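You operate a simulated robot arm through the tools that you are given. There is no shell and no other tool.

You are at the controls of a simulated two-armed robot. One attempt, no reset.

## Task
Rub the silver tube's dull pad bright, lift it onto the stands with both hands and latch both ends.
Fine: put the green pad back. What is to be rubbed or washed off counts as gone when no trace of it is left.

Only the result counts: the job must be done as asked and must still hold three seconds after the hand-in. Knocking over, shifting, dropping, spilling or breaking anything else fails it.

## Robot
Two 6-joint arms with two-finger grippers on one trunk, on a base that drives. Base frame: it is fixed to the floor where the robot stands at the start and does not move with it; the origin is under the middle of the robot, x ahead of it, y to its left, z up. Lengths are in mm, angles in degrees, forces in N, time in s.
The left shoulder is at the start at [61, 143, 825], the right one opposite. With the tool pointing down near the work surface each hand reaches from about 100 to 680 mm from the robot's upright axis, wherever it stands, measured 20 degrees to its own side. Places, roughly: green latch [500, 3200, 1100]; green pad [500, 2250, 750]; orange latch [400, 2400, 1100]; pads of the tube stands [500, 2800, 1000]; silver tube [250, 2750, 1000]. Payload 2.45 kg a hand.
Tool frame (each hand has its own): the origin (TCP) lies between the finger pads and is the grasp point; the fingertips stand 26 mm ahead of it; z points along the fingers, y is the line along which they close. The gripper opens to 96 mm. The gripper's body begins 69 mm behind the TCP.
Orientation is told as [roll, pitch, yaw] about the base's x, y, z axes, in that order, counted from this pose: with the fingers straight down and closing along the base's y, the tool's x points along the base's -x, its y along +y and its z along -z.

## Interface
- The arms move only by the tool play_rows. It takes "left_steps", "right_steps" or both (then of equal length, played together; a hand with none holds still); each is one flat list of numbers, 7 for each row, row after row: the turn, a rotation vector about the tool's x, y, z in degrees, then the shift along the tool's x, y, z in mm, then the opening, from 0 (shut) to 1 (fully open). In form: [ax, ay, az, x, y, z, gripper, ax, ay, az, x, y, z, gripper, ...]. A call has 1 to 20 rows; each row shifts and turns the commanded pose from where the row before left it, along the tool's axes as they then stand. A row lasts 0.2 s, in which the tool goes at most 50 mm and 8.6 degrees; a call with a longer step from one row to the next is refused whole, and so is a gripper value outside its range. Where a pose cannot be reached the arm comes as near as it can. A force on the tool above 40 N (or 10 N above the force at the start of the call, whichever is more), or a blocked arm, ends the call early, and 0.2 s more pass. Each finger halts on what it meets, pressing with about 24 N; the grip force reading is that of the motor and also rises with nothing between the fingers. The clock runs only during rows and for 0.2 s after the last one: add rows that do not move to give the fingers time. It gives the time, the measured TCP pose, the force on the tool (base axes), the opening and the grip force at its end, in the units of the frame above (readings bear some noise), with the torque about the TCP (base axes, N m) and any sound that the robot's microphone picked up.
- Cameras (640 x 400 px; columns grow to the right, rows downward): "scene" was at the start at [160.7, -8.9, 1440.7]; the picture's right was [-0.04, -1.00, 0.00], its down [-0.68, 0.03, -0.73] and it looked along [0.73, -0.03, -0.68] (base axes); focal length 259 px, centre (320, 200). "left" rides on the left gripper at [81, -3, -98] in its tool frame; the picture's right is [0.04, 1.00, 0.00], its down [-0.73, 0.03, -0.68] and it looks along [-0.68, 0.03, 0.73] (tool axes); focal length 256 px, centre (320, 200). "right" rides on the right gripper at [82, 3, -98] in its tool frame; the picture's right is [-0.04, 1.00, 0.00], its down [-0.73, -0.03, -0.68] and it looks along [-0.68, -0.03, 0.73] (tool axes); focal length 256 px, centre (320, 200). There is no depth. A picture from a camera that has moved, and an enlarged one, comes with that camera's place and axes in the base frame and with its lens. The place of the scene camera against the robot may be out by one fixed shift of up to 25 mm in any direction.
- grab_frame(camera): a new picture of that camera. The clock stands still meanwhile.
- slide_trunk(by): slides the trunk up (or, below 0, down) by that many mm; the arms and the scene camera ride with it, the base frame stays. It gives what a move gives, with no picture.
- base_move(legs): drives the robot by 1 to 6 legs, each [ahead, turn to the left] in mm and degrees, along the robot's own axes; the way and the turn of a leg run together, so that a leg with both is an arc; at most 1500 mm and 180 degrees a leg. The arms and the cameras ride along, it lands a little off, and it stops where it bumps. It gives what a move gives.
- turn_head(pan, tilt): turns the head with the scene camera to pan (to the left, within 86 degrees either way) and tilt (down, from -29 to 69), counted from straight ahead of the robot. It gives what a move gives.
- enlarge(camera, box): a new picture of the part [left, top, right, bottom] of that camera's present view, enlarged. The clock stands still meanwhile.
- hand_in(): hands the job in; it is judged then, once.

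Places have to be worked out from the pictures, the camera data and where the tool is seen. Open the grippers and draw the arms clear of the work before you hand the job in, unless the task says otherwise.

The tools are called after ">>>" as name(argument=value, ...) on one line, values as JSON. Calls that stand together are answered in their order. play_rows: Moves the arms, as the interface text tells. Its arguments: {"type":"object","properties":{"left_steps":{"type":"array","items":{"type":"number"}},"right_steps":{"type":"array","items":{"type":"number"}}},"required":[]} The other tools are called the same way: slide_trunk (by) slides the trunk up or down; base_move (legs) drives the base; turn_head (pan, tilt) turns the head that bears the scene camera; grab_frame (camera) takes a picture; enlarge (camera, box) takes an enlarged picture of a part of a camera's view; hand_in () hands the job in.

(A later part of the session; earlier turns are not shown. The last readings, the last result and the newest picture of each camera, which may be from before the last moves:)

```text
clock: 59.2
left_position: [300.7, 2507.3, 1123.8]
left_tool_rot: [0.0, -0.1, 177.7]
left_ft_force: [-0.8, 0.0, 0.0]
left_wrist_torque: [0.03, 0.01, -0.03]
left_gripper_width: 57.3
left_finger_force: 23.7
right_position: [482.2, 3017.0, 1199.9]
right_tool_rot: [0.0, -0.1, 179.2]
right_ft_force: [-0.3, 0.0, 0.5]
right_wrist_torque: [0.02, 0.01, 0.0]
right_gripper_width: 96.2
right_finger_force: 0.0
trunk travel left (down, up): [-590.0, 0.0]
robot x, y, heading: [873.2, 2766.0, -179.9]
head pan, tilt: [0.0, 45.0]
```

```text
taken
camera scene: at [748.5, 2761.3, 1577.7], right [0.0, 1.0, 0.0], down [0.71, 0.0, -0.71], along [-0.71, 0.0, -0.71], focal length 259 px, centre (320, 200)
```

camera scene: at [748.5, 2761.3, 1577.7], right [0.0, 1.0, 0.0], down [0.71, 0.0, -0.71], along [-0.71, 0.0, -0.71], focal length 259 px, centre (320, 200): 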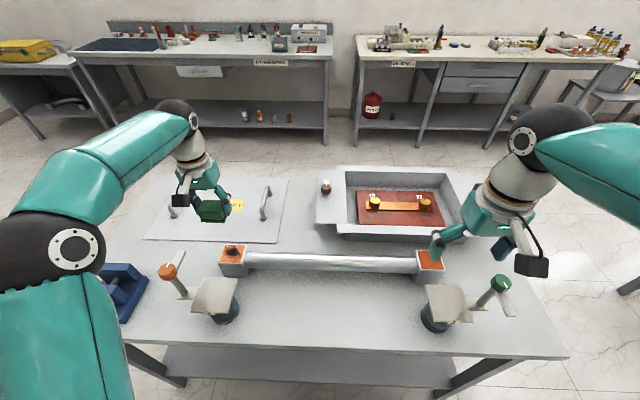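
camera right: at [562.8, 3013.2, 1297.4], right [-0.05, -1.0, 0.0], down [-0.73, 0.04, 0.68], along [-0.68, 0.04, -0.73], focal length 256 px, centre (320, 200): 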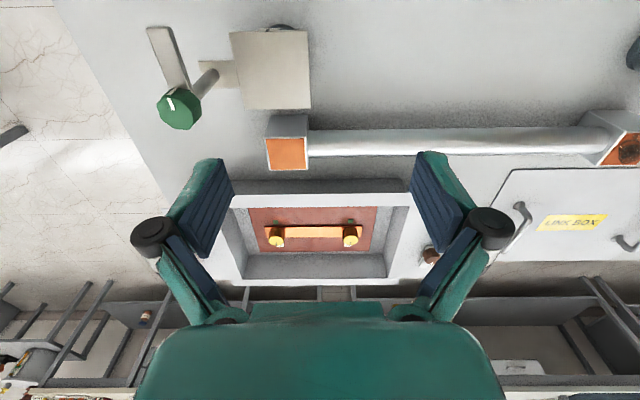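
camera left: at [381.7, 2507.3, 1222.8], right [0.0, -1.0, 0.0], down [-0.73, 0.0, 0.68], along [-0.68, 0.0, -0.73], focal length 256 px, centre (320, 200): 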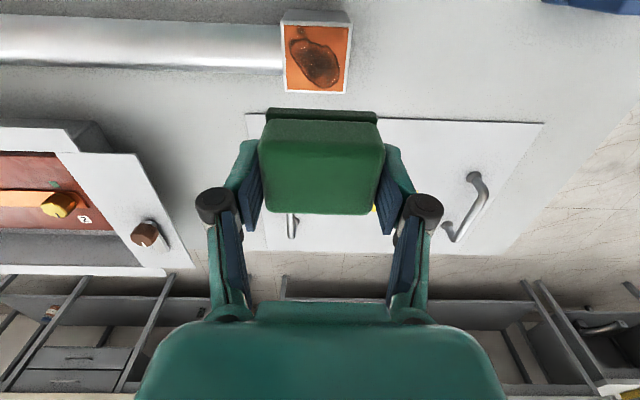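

The block's top is centred at about [305, 2510]. I correct by a few mm and descend to just above contact.

>>> play_rows(left_steps=[0, 0, 0, 4.2, -3, 35, 0, 0, 0, 0, 0, 0, 35, 0, 0, 0, 0, 0, 0, 35, 0, 0, 0, 0, 0, 0, 30, 0, 0, 0, 0, 0, 0, 10, 0, 0, 0, 0, 0, 0, 5, 0, 0, 0, 0, 0, 0, 0, 0])

>>> grab_frame(camera="left")

>>> enlarge(camera="scene", box=[140, 170, 300, 330])

```text
clock: 60.8
left_position: [305.0, 2514.6, 973.7]
left_tool_rot: [0.1, -0.1, 177.6]
left_ft_force: [0.2, 0.4, -0.4]
left_wrist_torque: [0.01, 0.05, 0.0]
left_gripper_width: 57.0
left_finger_force: 24.0
right_position: [481.0, 3017.9, 1199.8]
right_tool_rot: [-0.1, -0.1, 179.2]
right_ft_force: [0.2, -0.2, 1.0]
right_wrist_torque: [-0.02, 0.01, -0.02]
right_gripper_width: 96.0
right_finger_force: 0.0
trunk travel left (down, up): [-590.0, 0.0]
robot x, y, heading: [869.5, 2767.9, -180.0]
head pan, tilt: [0.0, 45.0]
```

```text
taken
camera left: at [386.3, 2513.7, 1072.3], right [0.0, -1.0, 0.0], down [-0.73, 0.0, 0.68], along [-0.68, 0.0, -0.73], focal length 256 px, centre (320, 200)
```

left: 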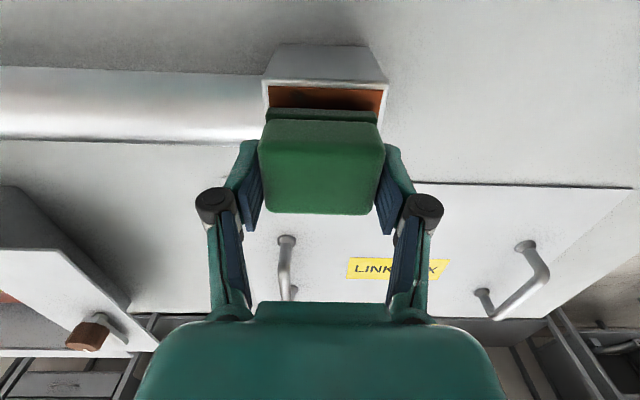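

```text
2.50 times, centred on (220, 250) of scene
camera zoom: at [747.8, 2762.2, 1577.7], right [0.0, 1.0, 0.0], down [0.71, 0.0, -0.71], along [-0.71, 0.0, -0.71], focal length 648 px, centre (570, 75)
```

zoom: 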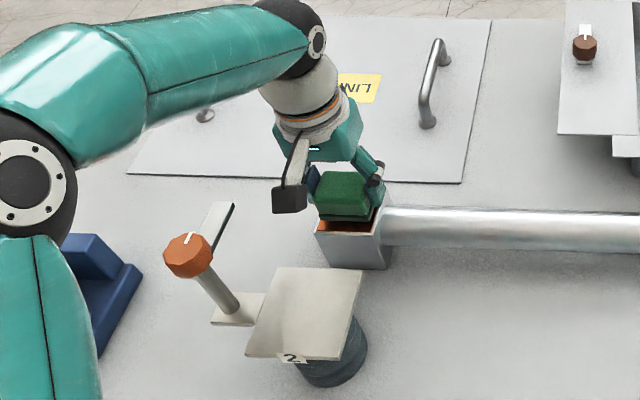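

The pad is just above the block, about 4 mm too far to +y. I shift and descend slowly to feel contact.

>>> play_rows(left_steps=[0, 0, 0, 0, 3.5, 2, 0, 0, 0, 0, 0, 0, 2, 0, 0, 0, 0, 0, 0, 2, 0, 0, 0, 0, 0, 0, 2, 0, 0, 0, 0, 0, 0, 0, 0])

```text
clock: 62.0
left_position: [305.7, 2511.7, 966.8]
left_tool_rot: [0.1, 0.0, 177.6]
left_ft_force: [0.2, -0.1, -0.6]
left_wrist_torque: [0.01, -0.01, -0.02]
left_gripper_width: 57.1
left_finger_force: 24.1
right_position: [480.5, 3017.0, 1200.5]
right_tool_rot: [-0.1, -0.2, 179.2]
right_ft_force: [0.1, -0.6, 0.1]
right_wrist_torque: [-0.02, 0.0, 0.01]
right_gripper_width: 96.1
right_finger_force: 0.0
trunk travel left (down, up): [-590.0, 0.0]
robot x, y, heading: [871.8, 2765.5, -180.0]
head pan, tilt: [0.0, 45.0]
```

No contact yet at z=967. I go on down in 1 mm steps.

>>> play_rows(left_steps=[0, 0, 0, 0, 0, 1, 0, 0, 0, 0, 0, 0, 1, 0, 0, 0, 0, 0, 0, 1, 0, 0, 0, 0, 0, 0, 1, 0, 0, 0, 0, 0, 0, 0, 0])

```text
clock: 63.2
left_position: [305.4, 2510.5, 964.1]
left_tool_rot: [0.2, -0.6, 177.7]
left_ft_force: [-2.5, -1.7, 24.6]
left_wrist_torque: [-0.08, -0.23, -0.02]
left_gripper_width: 57.1
left_finger_force: 24.0
right_position: [482.0, 3018.1, 1200.5]
right_tool_rot: [0.0, -0.2, 179.3]
right_ft_force: [0.3, 0.2, 0.9]
right_wrist_torque: [0.01, 0.02, 0.0]
right_gripper_width: 96.1
right_finger_force: 0.0
trunk travel left (down, up): [-590.0, 0.0]
robot x, y, heading: [871.0, 2768.4, -179.8]
head pan, tilt: [0.0, 45.0]
```

Contact at about z=964 with ~25 N. I ease off slightly and begin rubbing strokes along x at different y offsets.

>>> play_rows(left_steps=[0, 0, 0, 0, 0, -0.6, 0, 0, 0, 0, 7, 0, 0, 0, 0, 0, 0, 7, 0, 0, 0, 0, 0, 0, -7, 0, 0, 0, 0, 0, 0, -7, 0, 0, 0, 0, 0, 0, -7, 0, 0, 0, 0, 0, 0, -7, 0, 0, 0, 0, 0, 0, 0, 7, 0, 0, 0, 0, 0, 7, 0, 0, 0, 0, 0, 0, 7, 0, 0, 0, 0, 0, 0, 7, 0, 0, 0, 0, 0, 0, 7, 0, 0, 0])

>>> grab_frame(camera="left")

```text
clock: 65.8
left_position: [320.3, 2503.7, 963.0]
left_tool_rot: [0.0, -0.2, 177.6]
left_ft_force: [-5.2, 0.1, 13.7]
left_wrist_torque: [-0.01, 0.06, -0.02]
left_gripper_width: 57.3
left_finger_force: 24.2
right_position: [482.1, 3018.7, 1199.8]
right_tool_rot: [0.1, -0.1, 179.2]
right_ft_force: [-0.1, -0.2, 0.4]
right_wrist_torque: [0.02, 0.01, 0.0]
right_gripper_width: 96.0
right_finger_force: 0.1
trunk travel left (down, up): [-590.0, 0.0]
robot x, y, heading: [874.0, 2765.4, -179.9]
head pan, tilt: [0.0, 45.0]
```

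```text
taken
camera left: at [400.6, 2503.0, 1061.6], right [0.0, -1.0, 0.0], down [-0.73, 0.0, 0.68], along [-0.68, 0.0, -0.73], focal length 256 px, centre (320, 200)
```

left: 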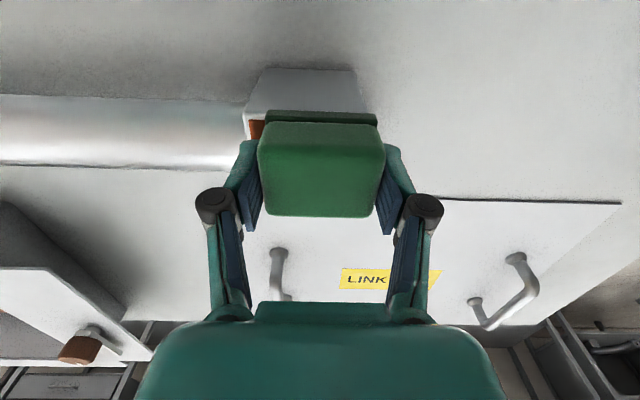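

Rubbing runs at ~14 N with 5 N friction and the tube stays put. I continue with strokes at the other offsets.

>>> play_rows(left_steps=[0, 0, 0, 0, -7, 0, 0, 0, 0, 0, 0, -7, 0, 0, 0, 0, 0, -7, 0, 0, 0, 0, 0, 0, -7, 0, 0, 0, 0, 0, 0, -7, 0, 0, 0, 0, 0, 0, -7, 0, 0, 0, 0, 0, 0, 0, 7, 0, 0, 0, 0, 0, 7, 0, 0, 0, 0, 0, 0, 7, 0, 0, 0, 0, 0, 0, 7, 0, 0, 0, 0, 0, 0, 7, 0, 0, 0, 0, 0, 0, 0, 7, 0, 0, 0, 0, 0, -7, 0, 0, 0, 0, 0, 0, -7, 0, 0, 0, 0, 0, 0, -7, 0, 0, 0, 0, 0, 0, -7, 0, 0, 0, 0, 0, 0, 14, -7, 0, 0])

```text
clock: 69.4
left_position: [306.5, 2511.5, 963.3]
left_tool_rot: [0.2, 0.0, 177.6]
left_ft_force: [-0.6, -0.2, 4.9]
left_wrist_torque: [-0.03, 0.05, -0.02]
left_gripper_width: 57.1
left_finger_force: 24.3
right_position: [482.3, 3018.2, 1199.6]
right_tool_rot: [0.0, -0.1, 179.2]
right_ft_force: [-0.1, 0.4, -0.5]
right_wrist_torque: [-0.02, 0.02, 0.03]
right_gripper_width: 96.0
right_finger_force: 0.1
trunk travel left (down, up): [-590.0, 0.0]
robot x, y, heading: [868.3, 2767.5, -179.8]
head pan, tilt: [0.0, 45.0]
```

I lift the pad clear to inspect the block.

>>> play_rows(left_steps=[0, 0, 0, 0, 0, -20, 0, 0, 0, 0, 0, 0, -40, 0, 0, 0, 0, 0, 0, -45, 0, 0, 0, 0, 0, 0, -45, 0, 0, 0, 0, 0, 0, 0, 0])

>>> grab_frame(camera="left")

>>> enlarge(camera="left", box=[260, 0, 380, 110])

```text
clock: 70.6
left_position: [305.0, 2508.6, 1112.3]
left_tool_rot: [0.0, 0.1, 177.6]
left_ft_force: [0.2, -1.2, -0.6]
left_wrist_torque: [-0.02, -0.02, -0.01]
left_gripper_width: 57.0
left_finger_force: 24.0
right_position: [480.5, 3017.0, 1200.0]
right_tool_rot: [0.0, -0.1, 179.2]
right_ft_force: [-0.3, -0.4, 0.1]
right_wrist_torque: [-0.03, -0.04, 0.04]
right_gripper_width: 95.9
right_finger_force: 0.0
trunk travel left (down, up): [-590.0, 0.0]
robot x, y, heading: [871.9, 2769.4, -179.9]
head pan, tilt: [0.0, 45.0]
```

```text
taken
camera left: at [386.1, 2507.8, 1211.8], right [0.0, -1.0, 0.0], down [-0.73, 0.0, 0.68], along [-0.68, 0.0, -0.73], focal length 256 px, centre (320, 200)
```

left: 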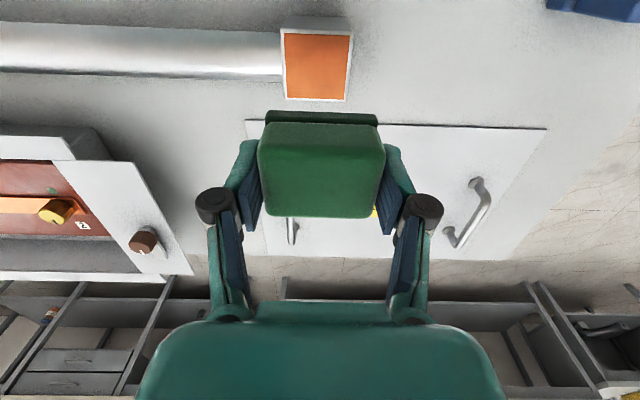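

```text
3.64 times, centred on (320, 55) of left
camera zoom: at [386.1, 2507.8, 1211.8], right [0.0, -1.0, 0.0], down [-0.73, 0.0, 0.68], along [-0.68, 0.0, -0.73], focal length 931 px, centre (320, 727)
```

zoom: 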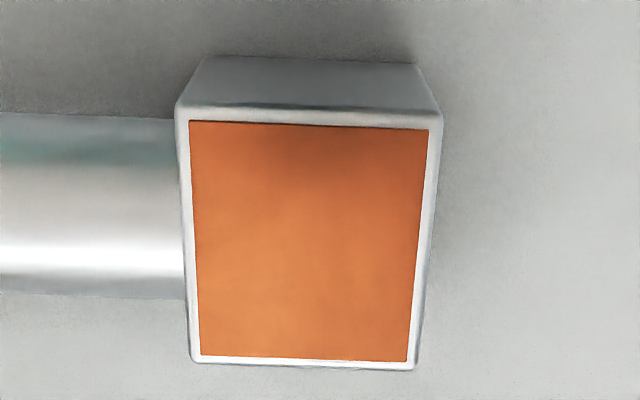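

The blotch seems gone. I enlarge strongly to look for faint residue.

>>> enlarge(camera="left", box=[280, 28, 355, 68])

>>> enlarge(camera="left", box=[280, 62, 355, 102])

>>> enlarge(camera="scene", box=[205, 235, 265, 285])

```text
8.53 times, centred on (318, 48) of left
camera zoom: at [386.1, 2507.8, 1211.8], right [0.0, -1.0, 0.0], down [-0.73, 0.0, 0.68], along [-0.68, 0.0, -0.73], focal length 2184 px, centre (341, 1497)
```

zoom: 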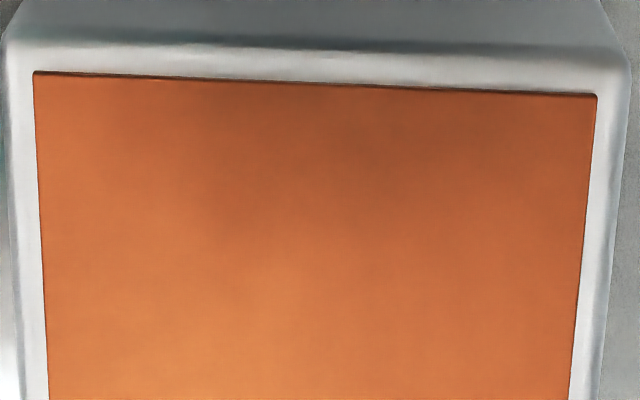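

```text
8.53 times, centred on (318, 82) of left
camera zoom: at [386.1, 2507.8, 1211.8], right [0.0, -1.0, 0.0], down [-0.73, 0.0, 0.68], along [-0.68, 0.0, -0.73], focal length 2184 px, centre (341, 1207)
```

zoom: 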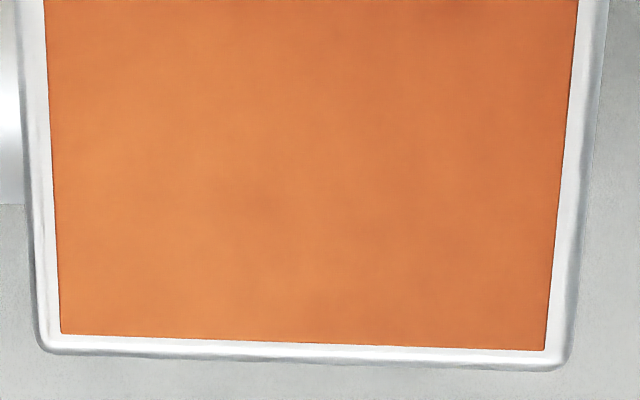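

```text
8.00 times, centred on (235, 260) of scene
camera zoom: at [747.0, 2762.0, 1577.6], right [0.0, 1.0, 0.0], down [0.71, 0.0, -0.71], along [-0.71, 0.0, -0.71], focal length 2074 px, centre (1000, -280)
```

zoom: 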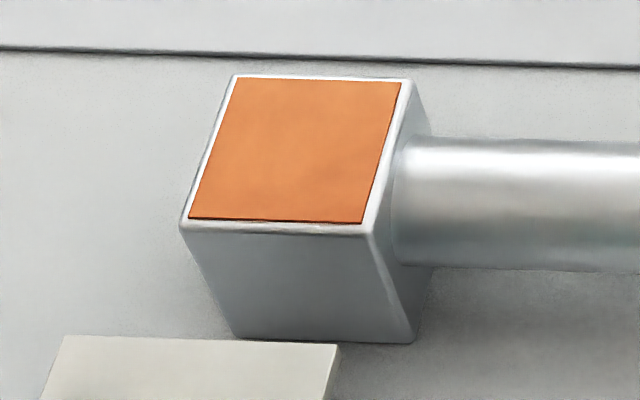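

It looks clean; for certainty I do a second rubbing round. I go back down to light contact first.

>>> play_rows(left_steps=[0, 0, 0, 0, 0, 45, 0, 0, 0, 0, 0, 0, 45, 0, 0, 0, 0, 0, 0, 40, 0, 0, 0, 0, 0, 0, 16, 0, 0, 0, 0, 0, 0, 2, 0, 0, 0, 0, 0, 0, 1, 0, 0, 0, 0, 0, 0, 1, 0, 0, 0, 0, 0, 0, 0, 0])

```text
clock: 72.4
left_position: [305.6, 2511.0, 964.2]
left_tool_rot: [0.2, -0.1, 177.5]
left_ft_force: [-0.4, -0.8, 3.3]
left_wrist_torque: [0.03, 0.0, -0.02]
left_gripper_width: 57.1
left_finger_force: 24.4
right_position: [481.2, 3018.3, 1200.4]
right_tool_rot: [-0.1, -0.1, 179.3]
right_ft_force: [-0.4, -0.4, -0.9]
right_wrist_torque: [0.02, -0.06, 0.01]
right_gripper_width: 96.1
right_finger_force: 0.1
trunk travel left (down, up): [-590.0, 0.0]
robot x, y, heading: [873.5, 2769.0, -180.0]
head pan, tilt: [0.0, 45.0]
```

Contact at 3 N. I press 0.7 mm more and do another full set of strokes.

>>> play_rows(left_steps=[0, 0, 0, 0, 0, 0.7, 0, 0, 0, 0, 8, 0, 0, 0, 0, 0, 0, 8, 0, 0, 0, 0, 0, 0, 0, 8, 0, 0, 0, 0, 0, -8, 0, 0, 0, 0, 0, 0, -8, 0, 0, 0, 0, 0, 0, -8, 0, 0, 0, 0, 0, 0, -8, 0, 0, 0, 0, 0, 0, 0, -8, 0, 0, 0, 0, 0, 8, 0, 0, 0, 0, 0, 0, 8, 0, 0, 0, 0, 0, 0, 8, 0, 0, 0, 0, 0, 0, 8, 0, 0, 0, 0, 0, 0, 0, -8, 0, 0, 0, 0, 0, -8, 0, 0, 0, 0, 0, 0, -8, 0, 0, 0, 0, 0, 0, -8, 0, 0, 0, 0, 0, 0, -8, 0, 0, 0, 0, 0, 0, 16, 8, 0, 0])

```text
clock: 76.4
left_position: [305.0, 2511.1, 963.5]
left_tool_rot: [0.1, -0.4, 177.8]
left_ft_force: [-4.9, 2.0, 12.0]
left_wrist_torque: [0.05, -0.08, 0.03]
left_gripper_width: 57.2
left_finger_force: 23.6
right_position: [483.0, 3017.9, 1200.1]
right_tool_rot: [0.0, -0.1, 179.3]
right_ft_force: [0.5, -0.9, -0.1]
right_wrist_torque: [-0.01, 0.01, 0.02]
right_gripper_width: 96.0
right_finger_force: 0.0
trunk travel left (down, up): [-590.0, 0.0]
robot x, y, heading: [874.6, 2769.2, -179.9]
head pan, tilt: [0.0, 45.0]
```

Second round done at ~12 N. I lift and carry the pad back above its original spot [397, 2342].

>>> play_rows(left_steps=[0, 0, 0, 0, 0, -20, 0, 0, 0, 0, 0, 0, -45, 0, 0, 0, 0, 0, 0, -45, 0, 0, 0, 0, 0, 0, -45, 0, 0, 0, 0, 0, 0, 0, 0])

>>> enlarge(camera="left", box=[260, 0, 380, 110])

>>> play_rows(left_steps=[0, 0, 0, 19.7, 33, -2, 0, 0, 0, 0, 19.7, 33, -2, 0, 0, 0, 0, 19.7, 33, 0, 0, 0, 0, 0, 19.7, 33, 0, 0, 0, 0, 0, 19.8, 33, 0, 0, 0, 0, 3.1, 0, 0, 0, 0, 0, 0, 0, 0, 0, 0, 0])

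>>> grab_frame(camera="left")

```text
clock: 77.6
left_position: [307.3, 2509.8, 1116.9]
left_tool_rot: [0.0, 0.1, 177.6]
left_ft_force: [-0.7, 0.5, -0.6]
left_wrist_torque: [0.02, 0.01, -0.04]
left_gripper_width: 56.8
left_finger_force: 24.2
right_position: [480.8, 3017.3, 1200.2]
right_tool_rot: [-0.1, -0.1, 179.2]
right_ft_force: [-0.4, 0.0, 0.1]
right_wrist_torque: [0.02, -0.02, -0.01]
right_gripper_width: 95.9
right_finger_force: 0.0
trunk travel left (down, up): [-590.0, 0.0]
robot x, y, heading: [873.2, 2764.7, -179.9]
head pan, tilt: [0.0, 45.0]
```

```text
3.64 times, centred on (320, 55) of left
camera zoom: at [387.3, 2508.4, 1214.6], right [0.0, -1.0, 0.0], down [-0.73, 0.0, 0.68], along [-0.68, 0.0, -0.73], focal length 931 px, centre (320, 727)
```

zoom: 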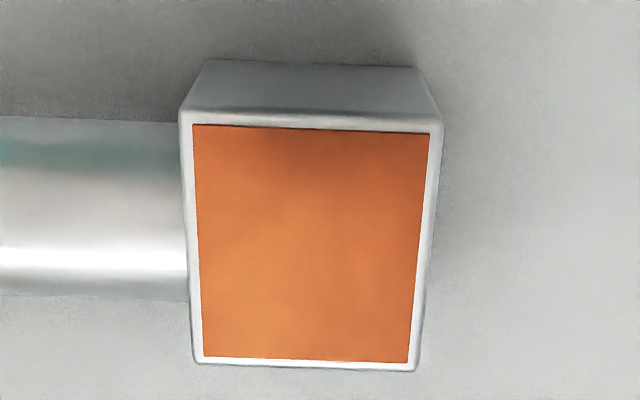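

```text
clock: 79.2
left_position: [398.2, 2340.9, 1120.6]
left_tool_rot: [0.1, -0.2, 174.6]
left_ft_force: [-0.2, 0.0, 0.5]
left_wrist_torque: [0.0, 0.03, -0.02]
left_gripper_width: 57.3
left_finger_force: 23.5
right_position: [480.4, 3018.1, 1200.3]
right_tool_rot: [0.0, 0.0, 179.2]
right_ft_force: [0.6, 0.2, 0.8]
right_wrist_torque: [0.04, 0.0, 0.05]
right_gripper_width: 96.1
right_finger_force: 0.1
trunk travel left (down, up): [-590.0, 0.0]
robot x, y, heading: [873.8, 2766.6, -180.0]
head pan, tilt: [0.0, 45.0]
```

```text
taken
camera left: at [478.9, 2334.9, 1219.2], right [-0.06, -1.0, 0.0], down [-0.73, 0.04, 0.68], along [-0.68, 0.04, -0.73], focal length 256 px, centre (320, 200)
```

left: 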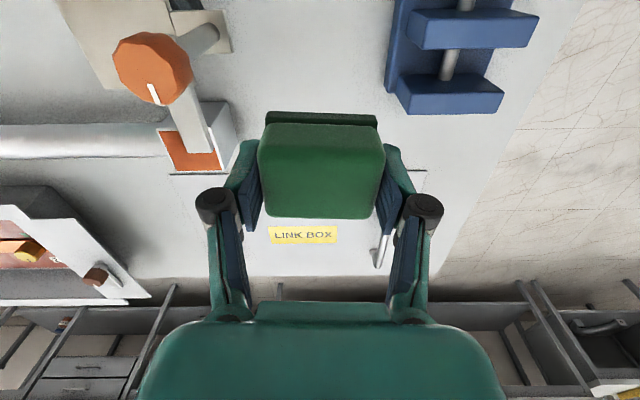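

Above the original spot. I descend to near the table.

>>> play_rows(left_steps=[0, 0, 0, -1.2, -1.2, 40, 0, 0, 0, 0, 0, 0, 40, 0, 0, 0, 0, 0, 0, 40, 0, 0, 0, 0, 0, 0, 40, 0, 0, 0, 0, 0, 0, 40, 0, 0, 0, 0, 0, 0, 25, 0, 0, 0, 0, 0, 0, 7, 0, 0, 0, 0, 0, 0, 2, 0, 0, 0, 0, 0, 0, 0, 0])

```text
clock: 81.2
left_position: [396.1, 2341.9, 886.0]
left_tool_rot: [0.2, -0.1, 174.5]
left_ft_force: [-0.6, 1.0, -0.5]
left_wrist_torque: [0.02, 0.01, 0.0]
left_gripper_width: 56.9
left_finger_force: 24.1
right_position: [480.8, 3018.1, 1199.9]
right_tool_rot: [0.0, -0.1, 179.2]
right_ft_force: [0.3, 0.5, 0.0]
right_wrist_torque: [0.02, 0.01, 0.0]
right_gripper_width: 96.1
right_finger_force: 0.0
trunk travel left (down, up): [-590.0, 0.0]
robot x, y, heading: [873.0, 2767.4, -180.1]
head pan, tilt: [0.0, 45.0]
```

Just above the table (z=886 against 884.5 at pick-up). I lower the last bit gently.

>>> play_rows(left_steps=[0, 0, 0, 0, 0, 0.7, 0, 0, 0, 0, 0, 0, 0.7, 0, 0, 0, 0, 0, 0, 0, 0])

```text
clock: 82.0
left_position: [397.5, 2342.4, 884.7]
left_tool_rot: [0.1, -0.1, 174.5]
left_ft_force: [0.4, 0.5, 0.6]
left_wrist_torque: [-0.01, -0.01, 0.0]
left_gripper_width: 57.0
left_finger_force: 25.0
right_position: [481.4, 3016.8, 1200.3]
right_tool_rot: [0.0, -0.2, 179.2]
right_ft_force: [0.7, 0.1, -0.1]
right_wrist_torque: [0.02, -0.01, 0.01]
right_gripper_width: 96.0
right_finger_force: 0.0
trunk travel left (down, up): [-590.0, 0.0]
robot x, y, heading: [873.1, 2765.7, -179.8]
head pan, tilt: [0.0, 45.0]
```

Back at the pick-up pose. I open to 0.8 and rise straight up.

>>> play_rows(left_steps=[0, 0, 0, 0, 0, 0.3, 0, 0, 0, 0, 0, 0, 0, 0.65, 0, 0, 0, 0, 0, 0, 0.8, 0, 0, 0, 0, 0, 0, 0.8, 0, 0, 0, 0, 0, -20, 0.8, 0, 0, 0, 0, 0, -40, 0.8, 0, 0, 0, 0, 0, -45, 0.8, 0, 0, 0, 0, 0, -45, 0.8, 0, 0, 0, 0, 0, -45, 0.8, 0, 0, 0, 0, 0, -45, 0.8, 0, 0, 0, 0, 0, 0, 0.8])

>>> grab_frame(camera="left")

```text
clock: 84.4
left_position: [395.1, 2345.4, 1126.0]
left_tool_rot: [0.1, -0.1, 174.4]
left_ft_force: [-0.2, -0.2, 0.3]
left_wrist_torque: [0.01, -0.03, -0.01]
left_gripper_width: 76.8
left_finger_force: 0.1
right_position: [481.3, 3017.7, 1199.5]
right_tool_rot: [0.0, -0.2, 179.1]
right_ft_force: [0.1, -0.8, -0.5]
right_wrist_torque: [0.0, -0.01, 0.0]
right_gripper_width: 95.9
right_finger_force: 0.1
trunk travel left (down, up): [-590.0, 0.0]
robot x, y, heading: [875.9, 2769.6, -179.5]
head pan, tilt: [0.0, 45.0]
```

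```text
taken
camera left: at [476.8, 2339.2, 1224.3], right [-0.06, -1.0, 0.0], down [-0.73, 0.04, 0.68], along [-0.68, 0.04, -0.73], focal length 256 px, centre (320, 200)
```

left: 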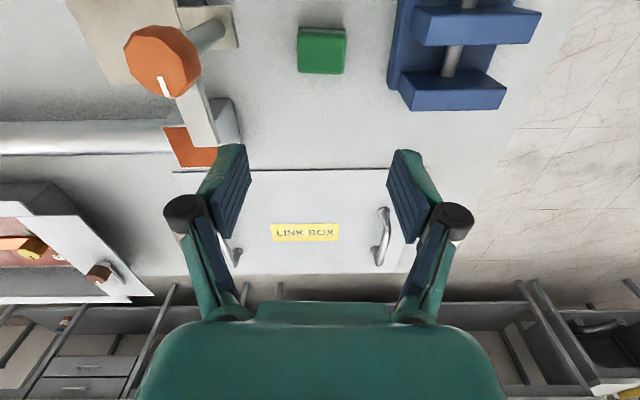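

The green pad is back in place. Next I turn both tools by about 90° at height so the fingers close across the tube (left to yaw ≈268°, right to ≈88°), cameras facing inward away from the latches.

>>> play_rows(left_steps=[0, 0, -7.77, 0, 0, 0, 1, 0, 0, -7.77, 0, 0, 0, 1, 0, 0, -7.77, 0, 0, 0, 1, 0, 0, -7.77, 0, 0, 0, 1, 0, 0, -7.77, 0, 0, 0, 1, 0, 0, -7.77, 0, 0, 0, 1, 0, 0, -7.77, 0, 0, 0, 1, 0, 0, -7.77, 0, 0, 0, 1, 0, 0, -7.77, 0, 0, 0, 1, 0, 0, -7.77, 0, 0, 0, 1, 0, 0, -7.77, 0, 0, 0, 1, 0, 0, -7.77, 0, 0, 0, 1, 0, 0, 0, 0, 0, 0, 1], right_steps=[0, 0, 7.625, 0, 0, 0, 1, 0, 0, 7.625, 0, 0, 0, 1, 0, 0, 7.625, 0, 0, 0, 1, 0, 0, 7.625, 0, 0, 0, 1, 0, 0, 7.625, 0, 0, 0, 1, 0, 0, 7.625, 0, 0, 0, 1, 0, 0, 7.625, 0, 0, 0, 1, 0, 0, 7.625, 0, 0, 0, 1, 0, 0, 7.625, 0, 0, 0, 1, 0, 0, 7.625, 0, 0, 0, 1, 0, 0, 7.625, 0, 0, 0, 1, 0, 0, 7.625, 0, 0, 0, 1, 0, 0, 0, 0, 0, 0, 1])

>>> grab_frame(camera="scene")

```text
clock: 87.2
left_position: [397.4, 2343.8, 1125.2]
left_tool_rot: [-0.2, -0.1, -92.0]
left_ft_force: [0.6, 0.1, 0.3]
left_wrist_torque: [0.02, 0.01, 0.01]
left_gripper_width: 95.9
left_finger_force: 0.2
right_position: [482.3, 3019.6, 1200.7]
right_tool_rot: [0.1, 0.0, 87.6]
right_ft_force: [0.0, -0.2, -0.7]
right_wrist_torque: [-0.02, -0.02, 0.03]
right_gripper_width: 96.2
right_finger_force: 0.2
trunk travel left (down, up): [-590.0, 0.0]
robot x, y, heading: [874.5, 2769.8, -180.1]
head pan, tilt: [0.0, 45.0]
```

```text
taken
camera scene: at [747.9, 2762.2, 1577.7], right [0.0, 1.0, 0.0], down [0.71, 0.0, -0.71], along [-0.71, 0.0, -0.71], focal length 259 px, centre (320, 200)
```

scene: 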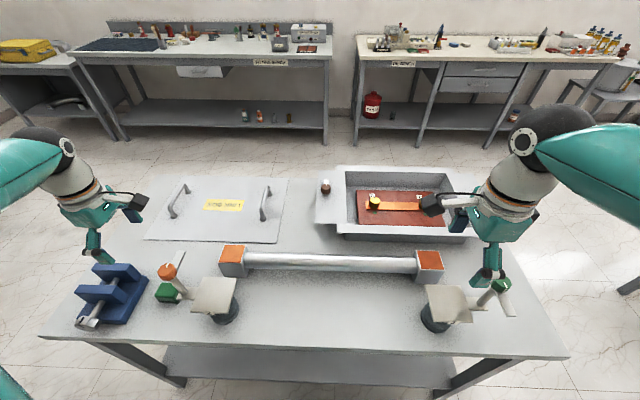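

Both wrists reached the wanted yaw. I carry the hands over the two tube blocks and down to about z=1010 for a look.

>>> play_rows(left_steps=[0, 0, 0, 0, 0, -40, 1, 0, 0, 0, 32.6, -19.6, 0, 1, 0, 0, 0, 32.6, -19.6, 0, 1, 0, 0, 0, 32.6, -19.6, 0, 1, 0, 0, 0, 32.6, -19.6, 0, 1, 0, 0, 0, 32.6, -19.7, 0, 1, 0, 0, 0, 0, 0, 31, 1, 0, 0, 0, 0, 0, 31, 1, 0, 0, 0, 0, 0, 31, 1, 0, 0, 0, 0, 0, 31, 1, 0, 0, 0, 0, 0, 31, 1, 0, 0, 0, 0, 0, 0, 1], right_steps=[0, 0, 0, 0, 0, 0, 1, 0, 0, 0, -11, 31.8, 0, 1, 0, 0, 0, -11, 31.8, 0, 1, 0, 0, 0, -11, 31.8, 0, 1, 0, 0, 0, -11, 31.8, 0, 1, 0, 0, 0, -10.8, 31.7, 0, 1, 0, 0, 0, 0, 0, 38, 1, 0, 0, 0, 0, 0, 38, 1, 0, 0, 0, 0, 0, 38, 1, 0, 0, 0, 0, 0, 38, 1, 0, 0, 0, 0, 0, 38, 1, 0, 0, 0, 0, 0, 0, 1])

>>> grab_frame(camera="left")

>>> grab_frame(camera="right")

>>> grab_frame(camera="scene")

```text
clock: 89.8
left_position: [305.9, 2508.4, 1009.1]
left_tool_rot: [-0.1, 0.0, -92.3]
left_ft_force: [0.7, 0.2, -0.3]
left_wrist_torque: [-0.02, 0.03, -0.01]
left_gripper_width: 96.0
left_finger_force: 0.1
right_position: [325.3, 3080.9, 1009.4]
right_tool_rot: [0.0, 0.0, 87.6]
right_ft_force: [0.0, -0.1, -1.4]
right_wrist_torque: [-0.02, 0.01, 0.0]
right_gripper_width: 95.9
right_finger_force: 0.0
trunk travel left (down, up): [-590.0, 0.0]
robot x, y, heading: [873.1, 2767.6, -180.1]
head pan, tilt: [0.0, 45.0]
```

```text
taken
camera left: at [305.0, 2589.7, 1108.3], right [1.0, 0.0, 0.0], down [0.0, -0.73, 0.68], along [0.0, -0.68, -0.73], focal length 256 px, centre (320, 200)
```

left: 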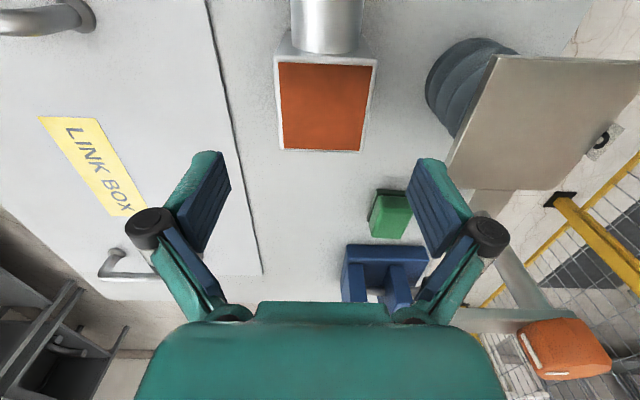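

```text
taken
camera right: at [319.9, 2999.1, 1107.9], right [-1.0, 0.08, 0.0], down [0.06, 0.73, 0.68], along [0.05, 0.68, -0.73], focal length 256 px, centre (320, 200)
```

right: 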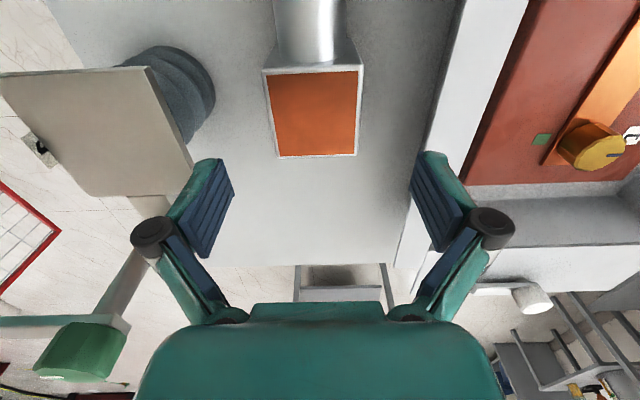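

```text
taken
camera scene: at [748.6, 2762.2, 1577.8], right [0.0, 1.0, 0.0], down [0.71, 0.0, -0.71], along [-0.71, 0.0, -0.71], focal length 259 px, centre (320, 200)
```

scene: 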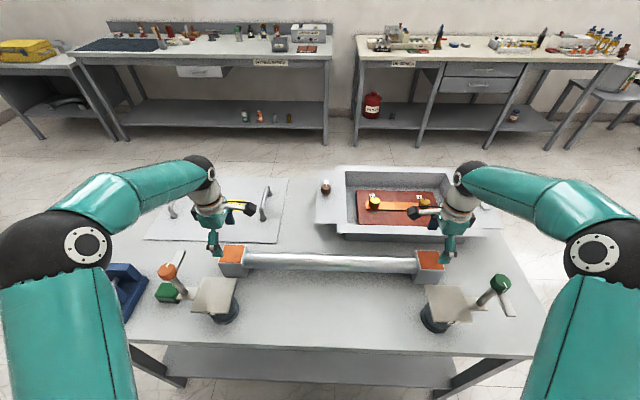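

Left block centre ≈ [308, 2508], right ≈ [330, 3084]. I shift both hands the few mm and descend to grip height (TCP z≈898).

>>> play_rows(left_steps=[0, 0, 0, 0, 2.5, 0, 1, 0, 0, 0, 0, 0, 30, 1, 0, 0, 0, 0, 0, 30, 1, 0, 0, 0, 0, 0, 30, 1, 0, 0, 0, 0, 0, 15, 1, 0, 0, 0, 0, 0, 6, 1, 0, 0, 0, 0, 0, 0, 1], right_steps=[0, 0, 0, -3.2, -3.9, 0, 1, 0, 0, 0, 0, 0, 30, 1, 0, 0, 0, 0, 0, 30, 1, 0, 0, 0, 0, 0, 30, 1, 0, 0, 0, 0, 0, 15, 1, 0, 0, 0, 0, 0, 6, 1, 0, 0, 0, 0, 0, 0, 1])

>>> grab_frame(camera="left")

>>> grab_frame(camera="right")

```text
clock: 91.4
left_position: [307.3, 2510.9, 899.1]
left_tool_rot: [-0.2, -0.2, -92.3]
left_ft_force: [-0.7, -0.2, 0.1]
left_wrist_torque: [0.0, -0.04, 0.01]
left_gripper_width: 96.0
left_finger_force: 0.1
right_position: [329.5, 3083.5, 897.8]
right_tool_rot: [0.1, 0.0, 87.7]
right_ft_force: [-0.4, 0.2, -0.1]
right_wrist_torque: [0.04, 0.0, 0.0]
right_gripper_width: 95.8
right_finger_force: 0.1
trunk travel left (down, up): [-590.0, 0.0]
robot x, y, heading: [873.7, 2768.3, -180.1]
head pan, tilt: [0.0, 45.0]
```

```text
taken
camera left: at [306.4, 2590.9, 998.4], right [1.0, 0.0, 0.0], down [0.0, -0.73, 0.68], along [0.0, -0.68, -0.73], focal length 256 px, centre (320, 200)
```

left: 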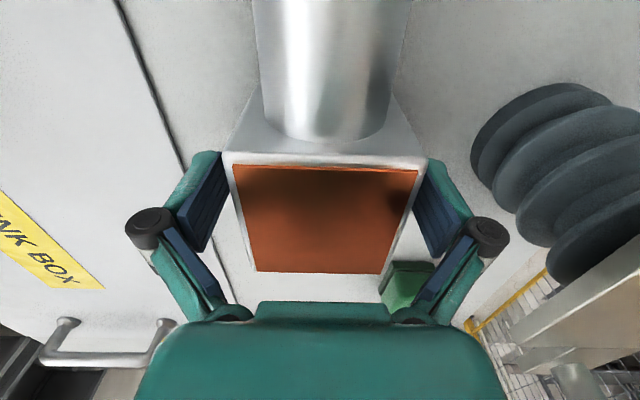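

```text
taken
camera right: at [323.8, 3001.9, 996.0], right [-1.0, 0.08, 0.0], down [0.06, 0.73, 0.68], along [0.05, 0.68, -0.73], focal length 256 px, centre (320, 200)
```

right: 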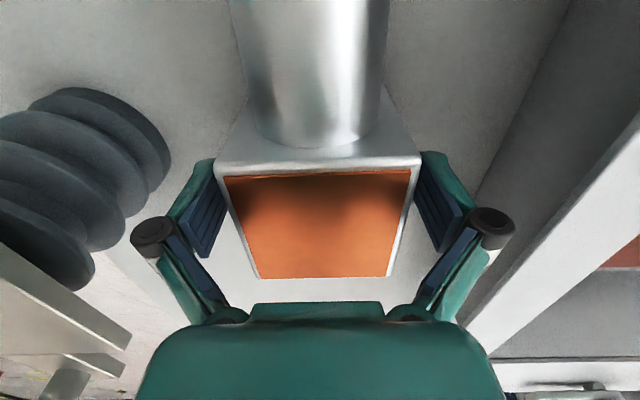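

Both blocks are between the fingers and centred. I close both hands.

>>> play_rows(left_steps=[0, 0, 0, 0, 0, 0, 0.75, 0, 0, 0, 0, 0, 0, 0, 0, 0, 0, 0, 0, 0, 0, 0, 0, 0, 0, 0, 0, 0, 0, 0, 0, 0, 0, 0, 0], right_steps=[0, 0, 0, 0, 0, 0, 0.75, 0, 0, 0, 0, 0, 0, 0, 0, 0, 0, 0, 0, 0, 0, 0, 0, 0, 0, 0, 0, 0, 0, 0, 0, 0, 0, 0, 0])

```text
clock: 92.6
left_position: [307.4, 2509.7, 899.5]
left_tool_rot: [0.0, -0.1, -92.2]
left_ft_force: [1.7, -0.5, -0.5]
left_wrist_torque: [-0.07, -0.4, 0.09]
left_gripper_width: 68.0
left_finger_force: 24.0
right_position: [328.7, 3082.4, 897.7]
right_tool_rot: [0.1, 0.0, 87.7]
right_ft_force: [1.2, -0.3, -0.3]
right_wrist_torque: [-0.04, -0.03, -0.12]
right_gripper_width: 67.9
right_finger_force: 24.0
trunk travel left (down, up): [-590.0, 0.0]
robot x, y, heading: [871.5, 2768.1, -180.2]
head pan, tilt: [0.0, 45.0]
```

Both hands grip the 68 mm blocks with low side loads. I lift together slowly by 20 mm and read the forces.

>>> play_rows(left_steps=[0, 0, 0, 0, 0, -2, 0, 0, 0, 0, 0, 0, -4, 0, 0, 0, 0, 0, 0, -6, 0, 0, 0, 0, 0, 0, -8, 0, 0, 0, 0, 0, 0, 0, 0], right_steps=[0, 0, 0, 0, 0, -2, 0, 0, 0, 0, 0, 0, -4, 0, 0, 0, 0, 0, 0, -6, 0, 0, 0, 0, 0, 0, -8, 0, 0, 0, 0, 0, 0, 0, 0])

>>> grab_frame(camera="scene")

>>> grab_frame(camera="left")

>>> grab_frame(camera="right")

```text
clock: 93.8
left_position: [306.4, 2509.5, 918.9]
left_tool_rot: [0.0, -0.1, -92.2]
left_ft_force: [-0.3, -3.2, -7.6]
left_wrist_torque: [-0.73, 0.27, 0.04]
left_gripper_width: 68.0
left_finger_force: 23.5
right_position: [328.3, 3082.9, 917.6]
right_tool_rot: [0.0, 0.0, 87.7]
right_ft_force: [0.0, 4.0, -2.5]
right_wrist_torque: [-0.62, -0.24, 0.23]
right_gripper_width: 67.8
right_finger_force: 23.9
trunk travel left (down, up): [-590.0, 0.0]
robot x, y, heading: [871.1, 2768.9, -179.9]
head pan, tilt: [0.0, 45.0]
```

```text
taken
camera scene: at [745.9, 2762.2, 1577.4], right [0.0, 1.0, 0.0], down [0.71, 0.0, -0.71], along [-0.71, 0.0, -0.71], focal length 259 px, centre (320, 200)
```

scene: 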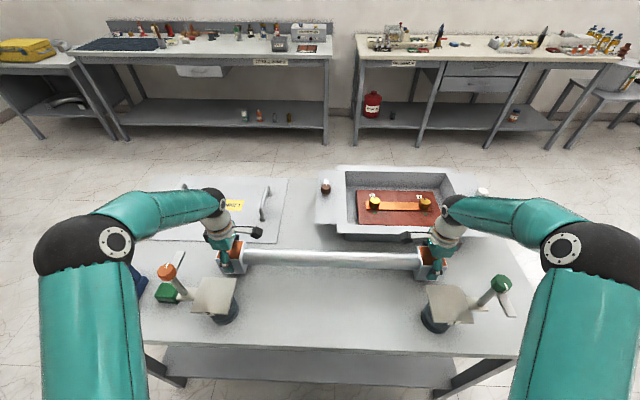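

```text
taken
camera left: at [305.2, 2590.5, 1017.7], right [1.0, 0.0, 0.0], down [0.0, -0.73, 0.68], along [0.0, -0.68, -0.73], focal length 256 px, centre (320, 200)
```

left: 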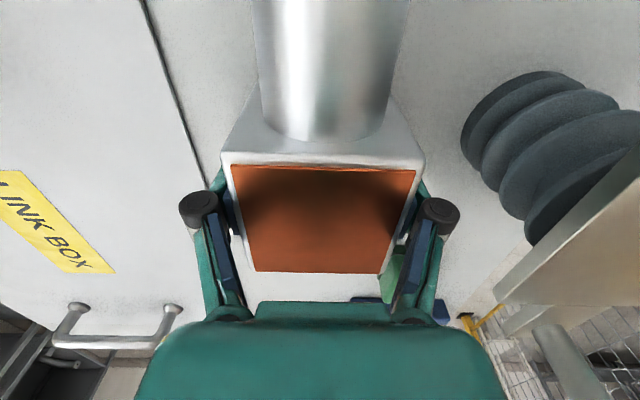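

```text
taken
camera right: at [323.0, 3001.3, 1016.5], right [-1.0, 0.08, 0.0], down [0.06, 0.73, 0.68], along [0.05, 0.68, -0.73], focal length 256 px, centre (320, 200)
```

right: 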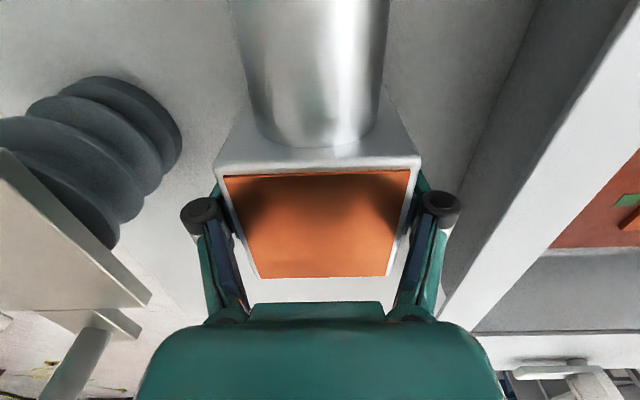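

The tube is up, carried by both hands (total ≈10 N). I lift another 105 mm in step.

>>> play_rows(left_steps=[0, 0, 0, 0, 0, -8, 0, 0, 0, 0, 0, 0, -10, 0, 0, 0, 0, 0, 0, -12, 0, 0, 0, 0, 0, 0, -12, 0, 0, 0, 0, 0, 0, -12, 0, 0, 0, 0, 0, 0, -12, 0, 0, 0, 0, 0, 0, -12, 0, 0, 0, 0, 0, 0, -12, 0, 0, 0, 0, 0, 0, -10, 0, 0, 0, 0, 0, 0, -5, 0, 0, 0, 0, 0, 0, 0, 0], right_steps=[0, 0, 0, 0, 0, -8, 0, 0, 0, 0, 0, 0, -10, 0, 0, 0, 0, 0, 0, -12, 0, 0, 0, 0, 0, 0, -12, 0, 0, 0, 0, 0, 0, -12, 0, 0, 0, 0, 0, 0, -12, 0, 0, 0, 0, 0, 0, -12, 0, 0, 0, 0, 0, 0, -12, 0, 0, 0, 0, 0, 0, -10, 0, 0, 0, 0, 0, 0, -5, 0, 0, 0, 0, 0, 0, 0, 0])

```text
clock: 96.2
left_position: [306.3, 2509.6, 1022.9]
left_tool_rot: [0.0, -0.1, -92.3]
left_ft_force: [-0.7, 1.0, -6.1]
left_wrist_torque: [0.31, 0.18, 0.25]
left_gripper_width: 68.1
left_finger_force: 23.7
right_position: [326.9, 3082.9, 1024.2]
right_tool_rot: [0.0, 0.1, 87.7]
right_ft_force: [1.1, -1.3, -4.5]
right_wrist_torque: [-0.7, -0.17, 0.36]
right_gripper_width: 68.1
right_finger_force: 24.0
trunk travel left (down, up): [-590.0, 0.0]
robot x, y, heading: [875.2, 2769.1, -180.5]
head pan, tilt: [0.0, 45.0]
```

Held steady at z≈1023. I carry it +115 mm in x toward the stands.

>>> play_rows(left_steps=[0, 0, 0, 0.25, 8, 0, 0, 0, 0, 0, 0.25, 11, 0, 0, 0, 0, 0, 0.25, 12, 0, 0, 0, 0, 0, 0.25, 12, 0, 0, 0, 0, 0, 0.25, 12, 0, 0, 0, 0, 0, 0.25, 12, 0, 0, 0, 0, 0, 0.25, 12, 0, 0, 0, 0, 0, 0.25, 12, 0, 0, 0, 0, 0, 0.25, 11, 0, 0, 0, 0, 0, 0.25, 8, 0, 0, 0, 0, 0, 0, 5, 0, 0, 0, 0, 0, 0, 0, 0, 0], right_steps=[0, 0, 0, -0.26, -8, 0, 0, 0, 0, 0, -0.26, -11, 0, 0, 0, 0, 0, -0.26, -12, 0, 0, 0, 0, 0, -0.26, -12, 0, 0, 0, 0, 0, -0.26, -12, 0, 0, 0, 0, 0, -0.26, -12, 0, 0, 0, 0, 0, -0.26, -12, 0, 0, 0, 0, 0, -0.26, -12, 0, 0, 0, 0, 0, -0.26, -11, 0, 0, 0, 0, 0, -0.26, -8, 0, 0, 0, 0, 0, 0, -5, 0, 0, 0, 0, 0, 0, 0, 0, 0])

>>> grab_frame(camera="scene")

>>> grab_frame(camera="left")

>>> grab_frame(camera="right")

```text
clock: 98.8
left_position: [422.3, 2508.1, 1023.2]
left_tool_rot: [0.0, -0.1, -92.2]
left_ft_force: [0.0, 10.3, -7.0]
left_wrist_torque: [-0.37, 0.01, 0.09]
left_gripper_width: 67.9
left_finger_force: 24.6
right_position: [444.2, 3081.6, 1022.2]
right_tool_rot: [0.1, 0.0, 87.7]
right_ft_force: [0.3, -9.9, -3.7]
right_wrist_torque: [-0.82, 0.04, 0.28]
right_gripper_width: 68.0
right_finger_force: 24.0
trunk travel left (down, up): [-590.0, 0.0]
robot x, y, heading: [876.4, 2769.6, -180.1]
head pan, tilt: [0.0, 45.0]
```

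```text
taken
camera scene: at [746.7, 2762.3, 1577.5], right [0.0, 1.0, 0.0], down [0.71, 0.0, -0.71], along [-0.71, 0.0, -0.71], focal length 259 px, centre (320, 200)
```

scene: 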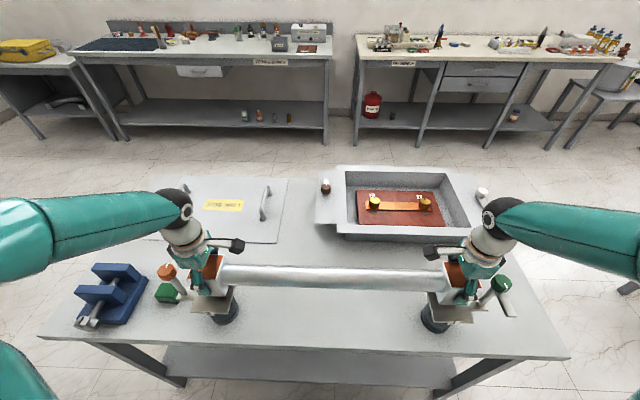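

```text
taken
camera left: at [421.5, 2588.6, 1122.2], right [1.0, 0.0, 0.0], down [0.0, -0.73, 0.68], along [0.0, -0.68, -0.73], focal length 256 px, centre (320, 200)
```

left: 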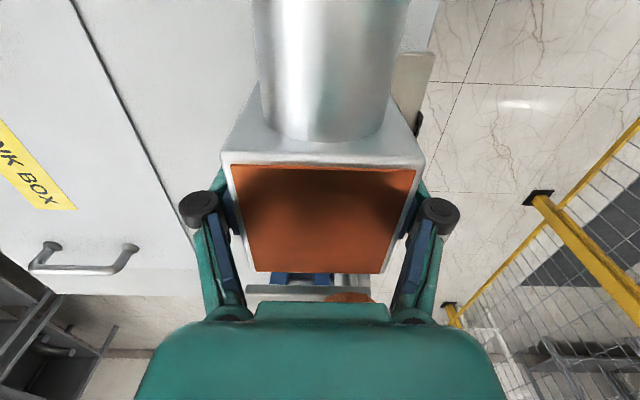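

```text
taken
camera right: at [438.7, 2999.8, 1121.3], right [-1.0, 0.08, 0.0], down [0.06, 0.73, 0.68], along [0.05, 0.68, -0.73], focal length 256 px, centre (320, 200)
```

right: 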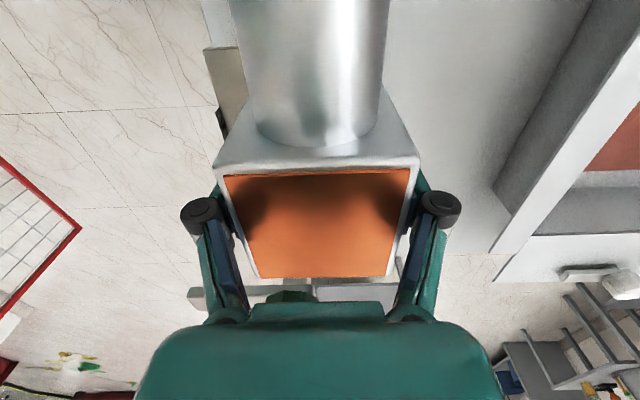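

Plate corners seen from both wrist cameras confirm plate centres near [441, 2509] and [462, 3077]; 18 mm remain. I move that, easing the slight inward tension, and start lowering.

>>> play_rows(left_steps=[0, 0, 0, -0.22, 4.5, 0, 0, 0, 0, 0, -0.22, 4.5, 0, 0, 0, 0, 0, -0.22, 4.5, 0, 0, 0, 0, 0, -0.22, 4.5, 0, 0, 0, 0, 0, 0, 0, 4, 0, 0, 0, 0, 0, 0, 4, 0, 0, 0, 0, 0, 0, 3, 0, 0, 0, 0, 0, 0, 0, 0], right_steps=[0, 0, 0, 0.42, -4.5, 0, 0, 0, 0, 0, 0.42, -4.5, 0, 0, 0, 0, 0, 0.42, -4.5, 0, 0, 0, 0, 0, 0.42, -4.5, 0, 0, 0, 0, 0, 0, 0, 4, 0, 0, 0, 0, 0, 0, 4, 0, 0, 0, 0, 0, 0, 3, 0, 0, 0, 0, 0, 0, 0, 0])

>>> enlarge(camera="scene", box=[150, 230, 290, 340])

>>> enlarge(camera="scene", box=[390, 230, 530, 340])

```text
clock: 100.6
left_position: [439.1, 2504.6, 1012.0]
left_tool_rot: [0.1, -0.1, -92.3]
left_ft_force: [0.7, 7.2, -4.9]
left_wrist_torque: [-0.04, 0.13, 0.08]
left_gripper_width: 68.0
left_finger_force: 23.9
right_position: [460.6, 3078.0, 1011.9]
right_tool_rot: [0.1, 0.1, 87.6]
right_ft_force: [-0.1, -7.5, -5.7]
right_wrist_torque: [0.38, -0.18, -0.09]
right_gripper_width: 67.9
right_finger_force: 23.8
trunk travel left (down, up): [-590.0, 0.0]
robot x, y, heading: [874.4, 2767.4, -180.0]
head pan, tilt: [0.0, 45.0]
```

```text
3.64 times, centred on (220, 285) of scene
camera zoom: at [747.1, 2762.2, 1577.6], right [0.0, 1.0, 0.0], down [0.71, 0.0, -0.71], along [-0.71, 0.0, -0.71], focal length 943 px, centre (684, -109)
```

zoom: 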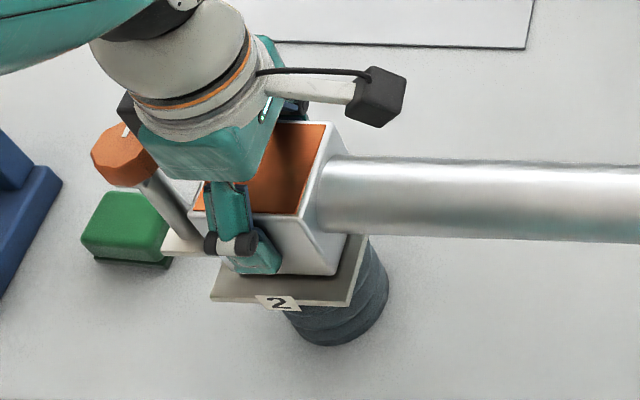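

```text
3.64 times, centred on (460, 285) of scene
camera zoom: at [747.1, 2762.2, 1577.6], right [0.0, 1.0, 0.0], down [0.71, 0.0, -0.71], along [-0.71, 0.0, -0.71], focal length 943 px, centre (-189, -109)
```

zoom: 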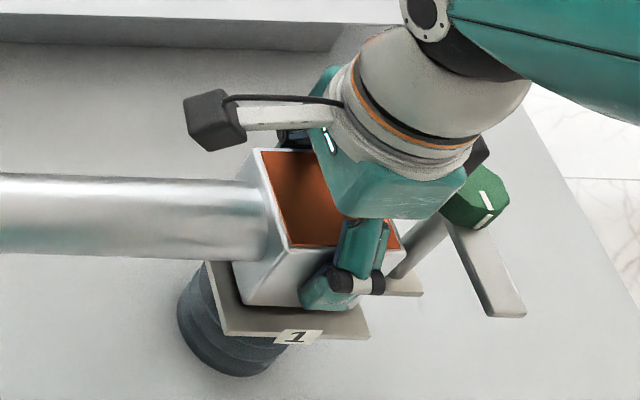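

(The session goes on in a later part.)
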